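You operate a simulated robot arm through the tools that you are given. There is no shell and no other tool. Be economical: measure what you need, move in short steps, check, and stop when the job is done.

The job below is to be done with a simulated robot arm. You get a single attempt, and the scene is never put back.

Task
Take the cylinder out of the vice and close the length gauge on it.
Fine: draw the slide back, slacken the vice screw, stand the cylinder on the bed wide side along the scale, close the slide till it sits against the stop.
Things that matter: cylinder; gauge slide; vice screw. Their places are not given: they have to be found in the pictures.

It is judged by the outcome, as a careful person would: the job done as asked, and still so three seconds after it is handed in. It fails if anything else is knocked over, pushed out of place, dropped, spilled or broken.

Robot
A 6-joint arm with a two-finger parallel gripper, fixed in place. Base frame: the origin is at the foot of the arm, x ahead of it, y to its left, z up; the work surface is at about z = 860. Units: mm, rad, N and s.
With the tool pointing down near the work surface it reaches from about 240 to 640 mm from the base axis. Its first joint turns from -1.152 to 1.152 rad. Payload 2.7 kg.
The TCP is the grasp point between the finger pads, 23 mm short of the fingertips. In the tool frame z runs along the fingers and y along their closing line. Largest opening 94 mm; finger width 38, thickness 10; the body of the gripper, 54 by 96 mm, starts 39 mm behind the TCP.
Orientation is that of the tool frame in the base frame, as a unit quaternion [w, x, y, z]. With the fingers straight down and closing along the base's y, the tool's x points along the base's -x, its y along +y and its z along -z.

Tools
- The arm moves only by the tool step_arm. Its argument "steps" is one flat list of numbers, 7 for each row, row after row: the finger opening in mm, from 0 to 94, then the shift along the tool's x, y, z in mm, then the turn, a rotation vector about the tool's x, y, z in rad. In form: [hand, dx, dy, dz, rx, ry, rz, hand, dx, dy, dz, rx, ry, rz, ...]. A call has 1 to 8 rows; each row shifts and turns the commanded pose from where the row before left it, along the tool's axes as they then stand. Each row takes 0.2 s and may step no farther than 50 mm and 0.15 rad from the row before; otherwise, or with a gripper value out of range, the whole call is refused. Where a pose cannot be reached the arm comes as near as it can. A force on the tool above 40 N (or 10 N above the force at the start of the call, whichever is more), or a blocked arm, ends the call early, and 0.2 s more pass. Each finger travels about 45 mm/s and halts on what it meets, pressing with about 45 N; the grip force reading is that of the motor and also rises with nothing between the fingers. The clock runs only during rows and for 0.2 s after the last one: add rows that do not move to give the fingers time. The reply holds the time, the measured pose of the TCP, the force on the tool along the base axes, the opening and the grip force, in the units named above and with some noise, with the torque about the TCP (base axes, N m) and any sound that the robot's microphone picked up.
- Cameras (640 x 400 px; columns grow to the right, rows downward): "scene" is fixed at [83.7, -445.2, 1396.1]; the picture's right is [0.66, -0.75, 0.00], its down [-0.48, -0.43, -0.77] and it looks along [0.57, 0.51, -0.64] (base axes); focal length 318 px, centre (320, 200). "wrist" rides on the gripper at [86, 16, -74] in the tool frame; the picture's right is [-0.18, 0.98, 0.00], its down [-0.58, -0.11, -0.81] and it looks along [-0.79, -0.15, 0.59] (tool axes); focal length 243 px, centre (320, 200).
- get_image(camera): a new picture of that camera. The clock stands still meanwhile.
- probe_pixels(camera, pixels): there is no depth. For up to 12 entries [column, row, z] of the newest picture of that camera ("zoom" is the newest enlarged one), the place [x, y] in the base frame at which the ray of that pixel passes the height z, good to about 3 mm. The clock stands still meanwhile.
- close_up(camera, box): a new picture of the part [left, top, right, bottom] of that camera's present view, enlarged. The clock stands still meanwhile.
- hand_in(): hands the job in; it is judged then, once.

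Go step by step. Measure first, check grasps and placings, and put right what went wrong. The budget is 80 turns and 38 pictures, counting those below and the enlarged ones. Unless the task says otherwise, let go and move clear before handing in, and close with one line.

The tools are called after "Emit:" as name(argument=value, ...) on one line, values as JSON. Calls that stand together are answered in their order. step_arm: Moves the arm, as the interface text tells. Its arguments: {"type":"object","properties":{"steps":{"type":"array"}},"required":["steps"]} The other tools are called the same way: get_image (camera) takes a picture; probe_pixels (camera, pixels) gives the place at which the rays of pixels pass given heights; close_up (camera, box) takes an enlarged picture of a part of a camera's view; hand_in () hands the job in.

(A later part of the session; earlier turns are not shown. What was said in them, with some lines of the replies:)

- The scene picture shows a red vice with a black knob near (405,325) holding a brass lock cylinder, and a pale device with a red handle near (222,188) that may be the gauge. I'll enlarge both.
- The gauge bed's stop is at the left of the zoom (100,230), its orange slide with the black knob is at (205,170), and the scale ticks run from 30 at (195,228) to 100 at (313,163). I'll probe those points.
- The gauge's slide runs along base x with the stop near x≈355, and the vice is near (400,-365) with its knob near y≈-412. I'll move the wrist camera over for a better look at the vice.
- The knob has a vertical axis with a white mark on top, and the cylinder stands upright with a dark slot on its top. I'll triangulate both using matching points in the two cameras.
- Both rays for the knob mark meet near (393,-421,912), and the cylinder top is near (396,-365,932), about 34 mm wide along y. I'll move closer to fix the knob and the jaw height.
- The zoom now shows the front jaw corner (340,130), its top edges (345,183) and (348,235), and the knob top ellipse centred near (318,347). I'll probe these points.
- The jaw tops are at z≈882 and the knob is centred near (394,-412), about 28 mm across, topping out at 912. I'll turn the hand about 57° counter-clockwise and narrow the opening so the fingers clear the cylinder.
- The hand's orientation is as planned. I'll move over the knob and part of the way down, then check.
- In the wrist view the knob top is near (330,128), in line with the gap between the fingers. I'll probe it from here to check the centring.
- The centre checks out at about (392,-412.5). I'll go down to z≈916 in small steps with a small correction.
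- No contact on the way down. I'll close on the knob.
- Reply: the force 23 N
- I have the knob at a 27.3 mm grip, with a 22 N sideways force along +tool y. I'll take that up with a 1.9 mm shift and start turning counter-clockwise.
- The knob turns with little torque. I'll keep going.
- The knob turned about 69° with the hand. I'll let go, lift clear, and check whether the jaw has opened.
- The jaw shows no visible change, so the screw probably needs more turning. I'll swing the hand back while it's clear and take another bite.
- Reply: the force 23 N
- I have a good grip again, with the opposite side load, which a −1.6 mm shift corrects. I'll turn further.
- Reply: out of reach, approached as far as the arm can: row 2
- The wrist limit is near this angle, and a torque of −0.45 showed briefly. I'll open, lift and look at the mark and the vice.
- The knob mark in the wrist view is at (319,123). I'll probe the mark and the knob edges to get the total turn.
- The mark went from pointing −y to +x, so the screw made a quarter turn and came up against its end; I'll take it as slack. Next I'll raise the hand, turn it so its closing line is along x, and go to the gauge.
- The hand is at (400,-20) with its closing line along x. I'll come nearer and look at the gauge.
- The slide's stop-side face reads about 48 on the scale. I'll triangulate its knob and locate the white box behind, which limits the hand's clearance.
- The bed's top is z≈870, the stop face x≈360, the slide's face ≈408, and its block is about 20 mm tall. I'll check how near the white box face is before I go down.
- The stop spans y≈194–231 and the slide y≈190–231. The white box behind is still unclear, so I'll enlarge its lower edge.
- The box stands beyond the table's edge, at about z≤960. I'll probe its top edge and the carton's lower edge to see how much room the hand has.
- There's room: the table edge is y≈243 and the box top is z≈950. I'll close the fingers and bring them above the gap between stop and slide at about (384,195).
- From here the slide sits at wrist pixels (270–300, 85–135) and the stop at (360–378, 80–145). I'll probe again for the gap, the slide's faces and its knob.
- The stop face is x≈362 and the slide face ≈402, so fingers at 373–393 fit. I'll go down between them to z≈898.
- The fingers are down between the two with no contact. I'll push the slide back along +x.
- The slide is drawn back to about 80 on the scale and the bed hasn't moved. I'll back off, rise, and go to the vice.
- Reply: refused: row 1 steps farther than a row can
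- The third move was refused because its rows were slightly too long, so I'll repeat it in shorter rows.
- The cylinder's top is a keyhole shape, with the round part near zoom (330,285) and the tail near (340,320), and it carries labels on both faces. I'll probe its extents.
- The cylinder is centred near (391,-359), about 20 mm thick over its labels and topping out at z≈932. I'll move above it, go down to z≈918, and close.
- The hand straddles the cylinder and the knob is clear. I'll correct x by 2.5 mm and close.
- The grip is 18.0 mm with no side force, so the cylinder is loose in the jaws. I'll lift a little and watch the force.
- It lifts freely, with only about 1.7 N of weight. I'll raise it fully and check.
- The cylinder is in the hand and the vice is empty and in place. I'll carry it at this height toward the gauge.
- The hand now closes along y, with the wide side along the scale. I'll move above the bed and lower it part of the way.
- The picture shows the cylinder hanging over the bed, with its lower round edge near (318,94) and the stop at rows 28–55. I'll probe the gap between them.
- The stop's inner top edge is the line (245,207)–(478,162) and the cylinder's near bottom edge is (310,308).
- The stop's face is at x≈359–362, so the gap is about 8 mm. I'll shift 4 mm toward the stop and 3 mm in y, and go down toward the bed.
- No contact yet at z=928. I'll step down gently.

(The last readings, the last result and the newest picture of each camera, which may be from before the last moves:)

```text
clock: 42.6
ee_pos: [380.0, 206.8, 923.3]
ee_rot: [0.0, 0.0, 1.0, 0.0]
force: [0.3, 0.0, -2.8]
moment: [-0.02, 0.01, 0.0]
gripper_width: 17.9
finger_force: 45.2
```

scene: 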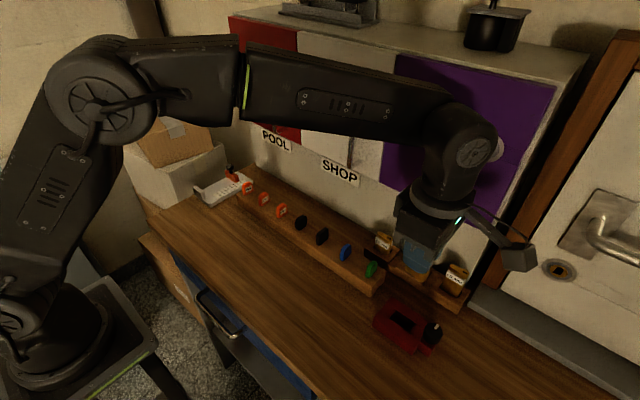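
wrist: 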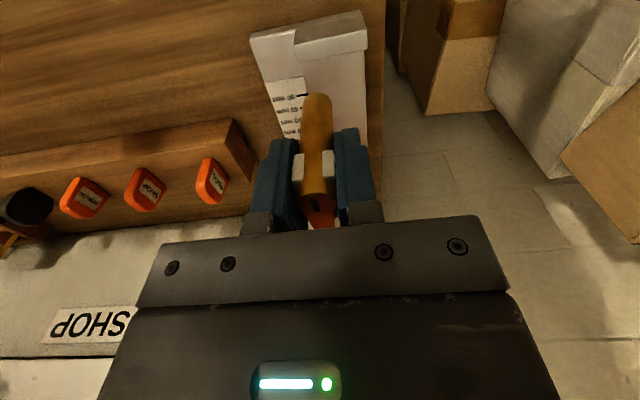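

Still hanging free at z=923. I'll keep going in 1 mm steps.

Emit:
step_arm(steps=[10, 0, 0, 1, 0, 0, 0, 10, 0, 0, 0, 0, 0, 0])

Emit:
close_up(camera="scene", box=[180, 130, 280, 210])

```text
clock: 43.2
ee_pos: [379.4, 206.4, 922.3]
ee_rot: [0.001, 0.0, 1.0, -0.001]
force: [-2.7, -2.1, 8.4]
moment: [-0.11, 0.3, 0.06]
gripper_width: 17.4
finger_force: 45.2
```

```text
5.00 times, centred on (230, 170) of scene
```

zoom: 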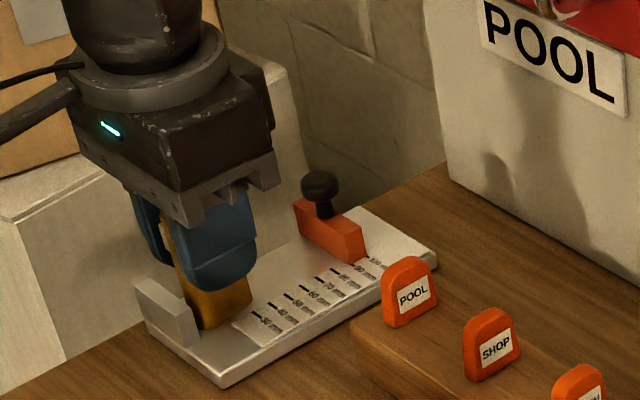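

The force jumped to +8.4 N in z and the picture shows the cylinder's foot on the bed beside the stop. I'll open gently and rise straight up.

Emit:
step_arm(steps=[22, 0, 0, 0, 0, 0, 0, 36, 0, 0, 0, 0, 0, 0, 36, 0, 0, 0, 0, 0, 0, 36, 0, 0, -15, 0, 0, 0, 36, 0, 0, -25, 0, 0, 0, 36, 0, 0, -40, 0, 0, 0, 36, 0, 0, -30, 0, 0, 0])

Emit:
get_image(camera="wrist")

Emit:
close_up(camera="scene", box=[180, 130, 280, 210])

```text
clock: 44.8
ee_pos: [378.8, 206.7, 1032.6]
ee_rot: [0.001, 0.0, 1.0, 0.0]
force: [0.6, 0.3, 0.3]
moment: [0.01, -0.06, 0.01]
gripper_width: 36.0
finger_force: 0.0
```

```text
6 pictures are left
```

wrist: 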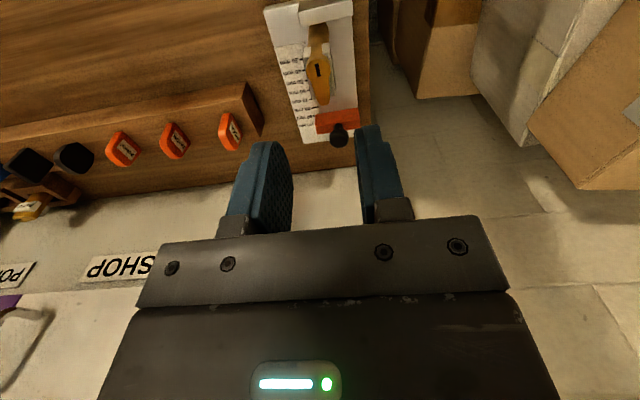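

```text
5.00 times, centred on (230, 170) of scene
```

zoom: 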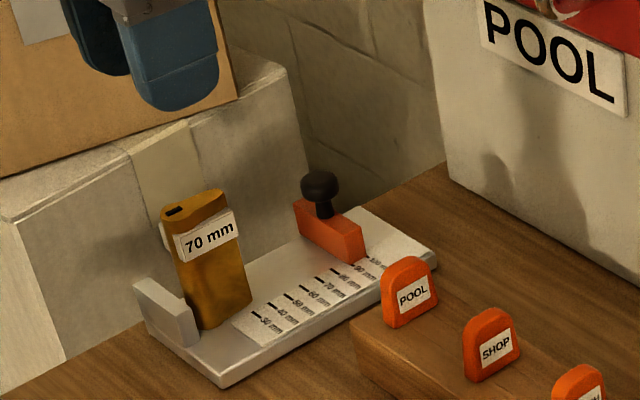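

The cylinder stands upright beside the stop with its wide side along the scale. I'll probe the slide's present place so I can come down behind it.

Emit:
probe_pixels(camera="wrist", pixels=[[317, 115, 890], [357, 109, 890], [320, 133, 890], [340, 137, 915], [330, 143, 870], [351, 142, 870], [320, 105, 870], [315, 30, 870], [320, 70, 940], [526, 146, 900], [577, 66, 951]])

Emit:
probe_pixels(camera="zoom", pixels=[[365, 262, 870], [331, 248, 870], [366, 232, 890], [320, 185, 915], [437, 255, 870], [205, 328, 870], [251, 300, 870]])

```text
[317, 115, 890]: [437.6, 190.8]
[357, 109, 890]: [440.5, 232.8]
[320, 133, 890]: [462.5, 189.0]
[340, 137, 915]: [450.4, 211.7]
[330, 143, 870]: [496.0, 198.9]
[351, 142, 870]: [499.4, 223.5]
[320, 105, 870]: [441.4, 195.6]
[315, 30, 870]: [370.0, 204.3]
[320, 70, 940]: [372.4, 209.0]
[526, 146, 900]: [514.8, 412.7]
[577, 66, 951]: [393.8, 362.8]
```

```text
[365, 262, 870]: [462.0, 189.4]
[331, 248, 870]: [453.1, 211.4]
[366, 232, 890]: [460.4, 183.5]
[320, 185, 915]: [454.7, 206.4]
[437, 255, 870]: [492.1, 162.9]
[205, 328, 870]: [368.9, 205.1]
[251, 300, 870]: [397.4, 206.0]
```

The slide spans x≈440–458 with its knob near (452,208), and the box is actually far away (y>350). I'll close the fingers and come down behind the slide at x≈487.

Emit:
step_arm(steps=[10, -36, 0, 0, 0, 0, 0, 0, -36, 0, 0, 0, 0, 0, 0, -36, 0, 0, 0, 0, 0, 0, 0, 0, 40, 0, 0, 0, 0, 0, 0, 40, 0, 0, 0, 0, 0, 0, 25, 0, 0, 0, 0, 0, 0, 15, 0, 0, 0, 0, 0, 0, 9, 0, 0, 0])

Emit:
close_up(camera="scene", box=[180, 130, 280, 210])

```text
clock: 45.6
ee_pos: [482.3, 206.7, 1035.2]
ee_rot: [-0.007, 0.001, 1.0, -0.001]
force: [-31.9, -8.6, 6.7]
moment: [0.69, -2.91, -0.37]
gripper_width: 0.0
finger_force: 40.9
stopped in row 4: the force on the tool passed its limit at 65 N (the readings are from after the stop); the commanded pose is now the measured one
```

```text
5.00 times, centred on (230, 170) of scene
```

zoom: 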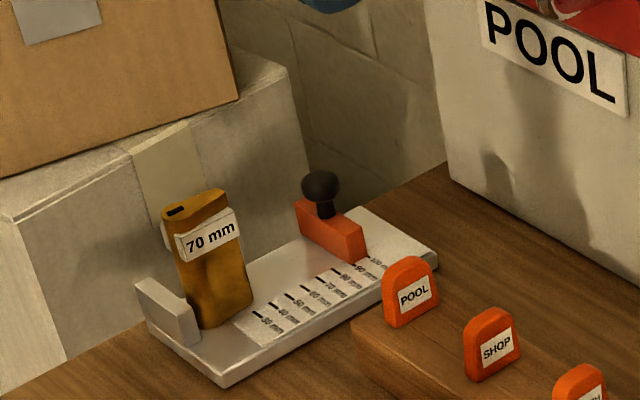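

Something blocked the hand on its +x side, probably the cabinet or its handle, while the gauge is undisturbed. I'll back off and look at the whole scene.

Emit:
step_arm(steps=[0, 15, 0, 0, 0, 0, 0, 0, 15, 0, 0, 0, 0, 0])

Emit:
get_image(camera="scene")

```text
clock: 46.2
ee_pos: [455.4, 207.9, 1032.3]
ee_rot: [-0.003, 0.001, 1.0, -0.001]
force: [-0.8, -0.4, -0.3]
moment: [0.0, 0.0, 0.03]
gripper_width: 0.0
finger_force: 42.5
```

```text
3 pictures are left
```

scene: 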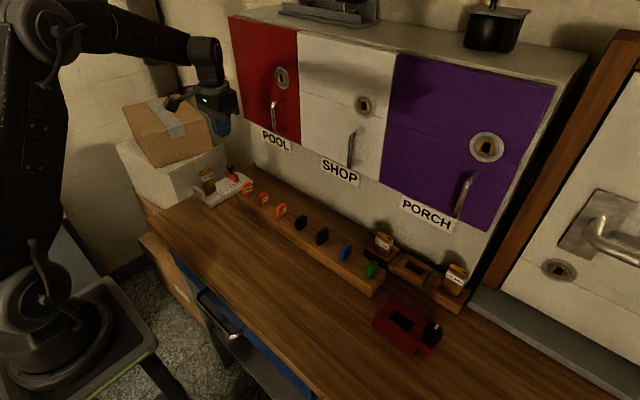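

The cabinet front limits the hand beyond x≈480, but everything is still in place. I'll grip the slide's knob instead, offset 10 mm toward +x so the fingers clear the cylinder, and pull it shut.

Emit:
step_arm(steps=[46, -6, 0, 0, 0, 0, 0, 46, 0, 0, 30, 0, 0, 0, 46, 0, 0, 35, 0, 0, 0, 46, 0, 0, 25, 0, 0, 0, 46, 0, 0, 12, 0, 0, 0, 46, 0, 0, 7, 0, 0, 0])

```text
clock: 47.6
ee_pos: [460.1, 208.3, 923.0]
ee_rot: [-0.005, 0.001, 1.0, -0.001]
force: [-0.4, -0.4, -0.3]
moment: [0.04, -0.02, 0.02]
gripper_width: 46.0
finger_force: 0.0
```

Down cleanly at (460,208,923). I'll close on the knob.

Emit:
step_arm(steps=[10, 0, 0, 0, 0, 0, 0, 10, 0, 0, 0, 0, 0, 0, 10, 0, 0, 0, 0, 0, 0])

```text
clock: 48.4
ee_pos: [459.6, 212.4, 924.3]
ee_rot: [-0.004, 0.001, 1.0, 0.002]
force: [-1.0, 27.4, -6.3]
moment: [0.41, 0.0, -0.14]
gripper_width: 19.5
finger_force: 44.9
```

I have the knob at 19.5 mm, and its centre is about 4 mm further in +y. I'll re-centre and start pulling toward −x.

Emit:
step_arm(steps=[10, 0, 4, 0, 0, 0, 0, 10, 4, 0, 0, 0, 0, 0, 10, 6, 0, 0, 0, 0, 0, 10, 6, 0, 0, 0, 0, 0])

```text
clock: 49.4
ee_pos: [443.5, 212.1, 922.8]
ee_rot: [-0.005, 0.001, 1.0, -0.001]
force: [0.1, 6.9, -8.3]
moment: [0.04, -0.89, -0.02]
gripper_width: 19.3
finger_force: 44.6
```

The slide follows smoothly. The fingers' front edge is nearly flush with the slide's face, so I'll regrip 5 mm further back to keep them from touching the cylinder first.

Emit:
step_arm(steps=[30, 0, 0, 0, 0, 0, 0, 30, 0, 0, 0, 0, 0, 0, 30, -5, 0, 0, 0, 0, 0, 10, 0, 0, 0, 0, 0, 0, 10, 0, 0, 0, 0, 0, 0])

Emit:
step_arm(steps=[10, 6, 0, 0, 0, 0, 0, 10, 6, 0, 0, 0, 0, 0])

```text
clock: 50.6
ee_pos: [449.3, 211.7, 924.9]
ee_rot: [-0.005, 0.001, 1.0, 0.0]
force: [0.1, -1.0, 2.1]
moment: [0.01, 0.09, 0.01]
gripper_width: 19.5
finger_force: 44.9
```

```text
clock: 51.2
ee_pos: [436.2, 212.5, 924.9]
ee_rot: [-0.004, 0.001, 1.0, 0.0]
force: [0.3, -0.5, 9.7]
moment: [-0.03, 0.79, -0.01]
gripper_width: 19.5
finger_force: 45.0
```

The slide's face is now about 411. I'll close in smaller steps and watch the x force.

Emit:
step_arm(steps=[10, 4, 0, 0, 0, 0, 0, 10, 3, 0, 0, 0, 0, 0])

Emit:
step_arm(steps=[10, 2, 0, 0, 0, 0, 0, 10, 1, 0, 0, 0, 0, 0])

Emit:
close_up(camera="scene", box=[180, 130, 280, 210])

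```text
clock: 51.8
ee_pos: [429.2, 211.1, 923.9]
ee_rot: [-0.004, 0.001, 1.0, 0.0]
force: [1.3, 4.9, 5.9]
moment: [0.11, -0.4, -0.04]
gripper_width: 19.2
finger_force: 45.1
```

```text
clock: 52.4
ee_pos: [426.4, 212.4, 922.8]
ee_rot: [-0.004, 0.0, 1.0, -0.001]
force: [0.3, 7.2, -3.0]
moment: [0.11, -1.21, -0.08]
gripper_width: 19.4
finger_force: 44.9
```

```text
5.00 times, centred on (230, 170) of scene
```

zoom: 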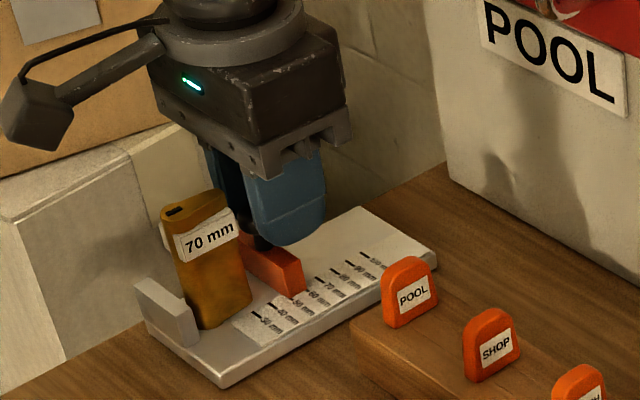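

The slide is close to the cylinder with no contact force yet. I'll continue in 1 mm steps.

Emit:
step_arm(steps=[10, 1, 0, 0, 0, 0, 0, 10, 1, 0, 0, 0, 0, 0])

Emit:
step_arm(steps=[10, 1, 0, 0, 0, 0, 0, 10, 1, 0, 0, 0, 0, 0])

Emit:
step_arm(steps=[10, 1, 0, 0, 0, 0, 0, 10, 0, 0, 0, 0, 0, 0])

```text
clock: 53.0
ee_pos: [423.1, 211.2, 924.4]
ee_rot: [-0.006, 0.001, 1.0, -0.002]
force: [0.7, 8.4, -4.6]
moment: [0.14, -0.77, -0.08]
gripper_width: 19.6
finger_force: 45.2
```

```text
clock: 53.6
ee_pos: [422.2, 212.7, 923.7]
ee_rot: [-0.005, 0.001, 1.0, -0.002]
force: [0.8, 3.1, -3.2]
moment: [0.04, -0.25, -0.08]
gripper_width: 19.6
finger_force: 45.3
```

```text
clock: 54.2
ee_pos: [422.3, 211.7, 924.1]
ee_rot: [-0.006, 0.002, 1.0, 0.0]
force: [0.8, 2.2, -6.9]
moment: [0.06, -0.23, -0.03]
gripper_width: 19.4
finger_force: 44.7
```

No stop contact yet. I'll continue in 1 mm steps.

Emit:
step_arm(steps=[10, 1, 0, 0, 0, 0, 0, 10, 0, 0, 0, 0, 0, 0])

Emit:
step_arm(steps=[10, 1, 0, 0, 0, 0, 0, 10, 0, 0, 0, 0, 0, 0])

Emit:
step_arm(steps=[10, 1, 0, 0, 0, 0, 0, 10, 0, 0, 0, 0, 0, 0])

```text
clock: 54.8
ee_pos: [420.6, 212.3, 924.3]
ee_rot: [-0.006, 0.002, 1.0, -0.001]
force: [0.3, -1.1, -6.3]
moment: [-0.06, 0.16, -0.02]
gripper_width: 19.4
finger_force: 44.6
```

```text
clock: 55.4
ee_pos: [419.7, 211.6, 924.7]
ee_rot: [-0.005, 0.0, 1.0, -0.001]
force: [0.4, -3.3, -7.9]
moment: [-0.07, 0.09, 0.03]
gripper_width: 19.2
finger_force: 45.0
```

```text
clock: 56.0
ee_pos: [417.9, 211.6, 924.2]
ee_rot: [-0.005, 0.0, 1.0, -0.001]
force: [0.1, -5.9, -11.1]
moment: [-0.07, -0.43, 0.04]
gripper_width: 19.5
finger_force: 45.2
```

Emit:
step_arm(steps=[10, 1, 0, 0, 0, 0, 0, 10, 0, 0, 0, 0, 0, 0])

Emit:
step_arm(steps=[10, 1, 0, 0, 0, 0, 0, 10, 0, 0, 0, 0, 0, 0])

Emit:
close_up(camera="scene", box=[190, 150, 260, 206])

```text
clock: 56.6
ee_pos: [417.8, 211.0, 924.1]
ee_rot: [-0.005, 0.001, 1.0, -0.001]
force: [0.7, -5.5, -8.0]
moment: [-0.11, 0.27, 0.05]
gripper_width: 19.5
finger_force: 45.4
```

```text
clock: 57.2
ee_pos: [416.5, 213.1, 925.1]
ee_rot: [-0.005, 0.001, 1.0, 0.0]
force: [0.3, -6.9, -10.1]
moment: [-0.06, -0.15, 0.03]
gripper_width: 19.3
finger_force: 45.0
```

```text
7.14 times, centred on (225, 178) of scene
```

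zoom: 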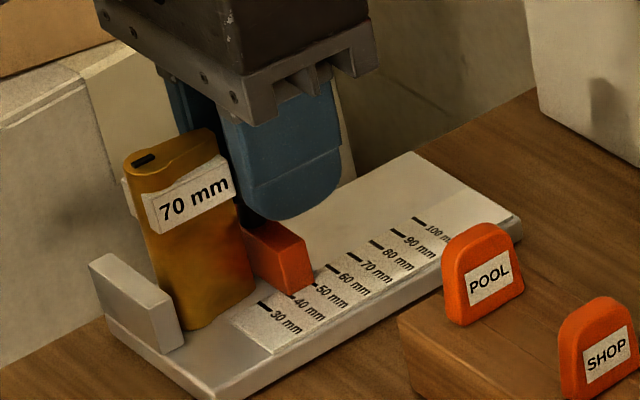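

The slide reads about 39–40 and is at the cylinder, with a few mm left before the stop. I'll keep stepping and watch for the x force.

Emit:
step_arm(steps=[10, 1, 0, 0, 0, 0, 0, 10, 0, 0, 0, 0, 0, 0])

Emit:
step_arm(steps=[10, 1, 0, 0, 0, 0, 0, 10, 0, 0, 0, 0, 0, 0])

Emit:
step_arm(steps=[10, 1, 0, 0, 0, 0, 0, 10, 0, 0, 0, 0, 0, 0])

```text
clock: 57.8
ee_pos: [414.9, 211.9, 923.1]
ee_rot: [-0.005, 0.001, 1.0, -0.001]
force: [0.4, -6.2, -7.4]
moment: [-0.13, 0.15, 0.07]
gripper_width: 19.2
finger_force: 44.7
```

```text
clock: 58.4
ee_pos: [414.4, 212.1, 924.2]
ee_rot: [-0.004, 0.0, 1.0, 0.0]
force: [6.3, -4.4, -7.4]
moment: [-0.05, 0.63, -0.01]
gripper_width: 19.4
finger_force: 44.2
```

```text
clock: 59.0
ee_pos: [413.9, 211.9, 924.2]
ee_rot: [-0.003, 0.0, 1.0, -0.001]
force: [12.6, 0.2, -12.5]
moment: [0.05, -0.02, -0.05]
gripper_width: 19.3
finger_force: 44.9
```

The x force now rises with each step (0.4, 6.3, 12.6 N), so the slide is pressing the cylinder against the stop. I'll let go of the knob gently and rise clear.

Emit:
step_arm(steps=[10, 0.5, 0, 0, 0, 0, 0, 10, 0, 0, 0, 0, 0, 0])

Emit:
step_arm(steps=[34, 0, 0, 0, 0, 0, 0, 34, 0, 0, 0, 0, 0, 0, 34, -3, 0, 0, 0, 0, 0, 34, 0, 0, -20, 0, 0, 0, 34, 0, 0, -35, 0, 0, 0, 34, 0, 0, -40, 0, 0, 0])

Emit:
step_arm(steps=[34, 20, -40, -10, 0, 0, 0, 34, 20, -40, -10, 0, 0, 0, 34, 20, -40, -10, 0, 0, 0])

Emit:
close_up(camera="scene", box=[190, 150, 260, 206])

```text
clock: 59.6
ee_pos: [413.9, 211.3, 923.8]
ee_rot: [-0.004, 0.001, 1.0, 0.0]
force: [17.6, 0.0, -15.1]
moment: [0.0, -0.65, -0.04]
gripper_width: 19.5
finger_force: 44.6
```

```text
clock: 61.0
ee_pos: [415.7, 211.0, 1021.6]
ee_rot: [-0.005, 0.001, 1.0, 0.0]
force: [-0.5, -0.2, -0.3]
moment: [-0.03, 0.01, -0.02]
gripper_width: 33.9
finger_force: 0.0
```

```text
clock: 61.8
ee_pos: [356.4, 91.0, 1051.2]
ee_rot: [-0.005, 0.001, 1.0, -0.001]
force: [-0.1, -0.7, -0.7]
moment: [-0.02, -0.01, 0.02]
gripper_width: 34.1
finger_force: 0.1
```

```text
7.14 times, centred on (225, 178) of scene
```

zoom: 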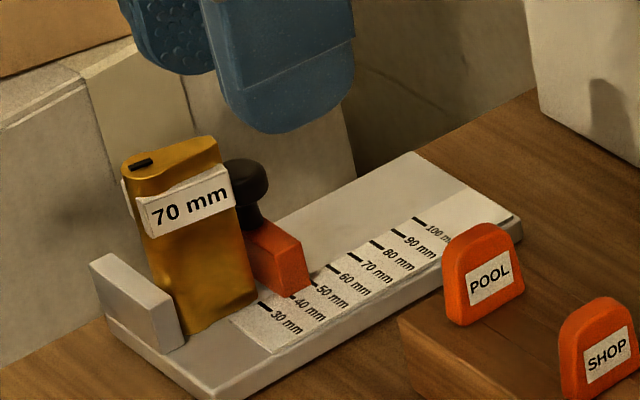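

The last picture shows the cylinder upright on the bed, its wide side along the scale, held between stop and slide. The hand is clear and the rest of the bench looks undisturbed, so I'll hand it in.

Emit:
hand_in()

```text
The job is handed in.
```

I slackened the vice screw, stood the cylinder on the gauge bed with its wide side along the scale, and closed the slide on it until it pressed against the stop. On the way the hand once bumped the cabinet front at up to 65 N. I saw nothing displaced in the pictures afterwards.
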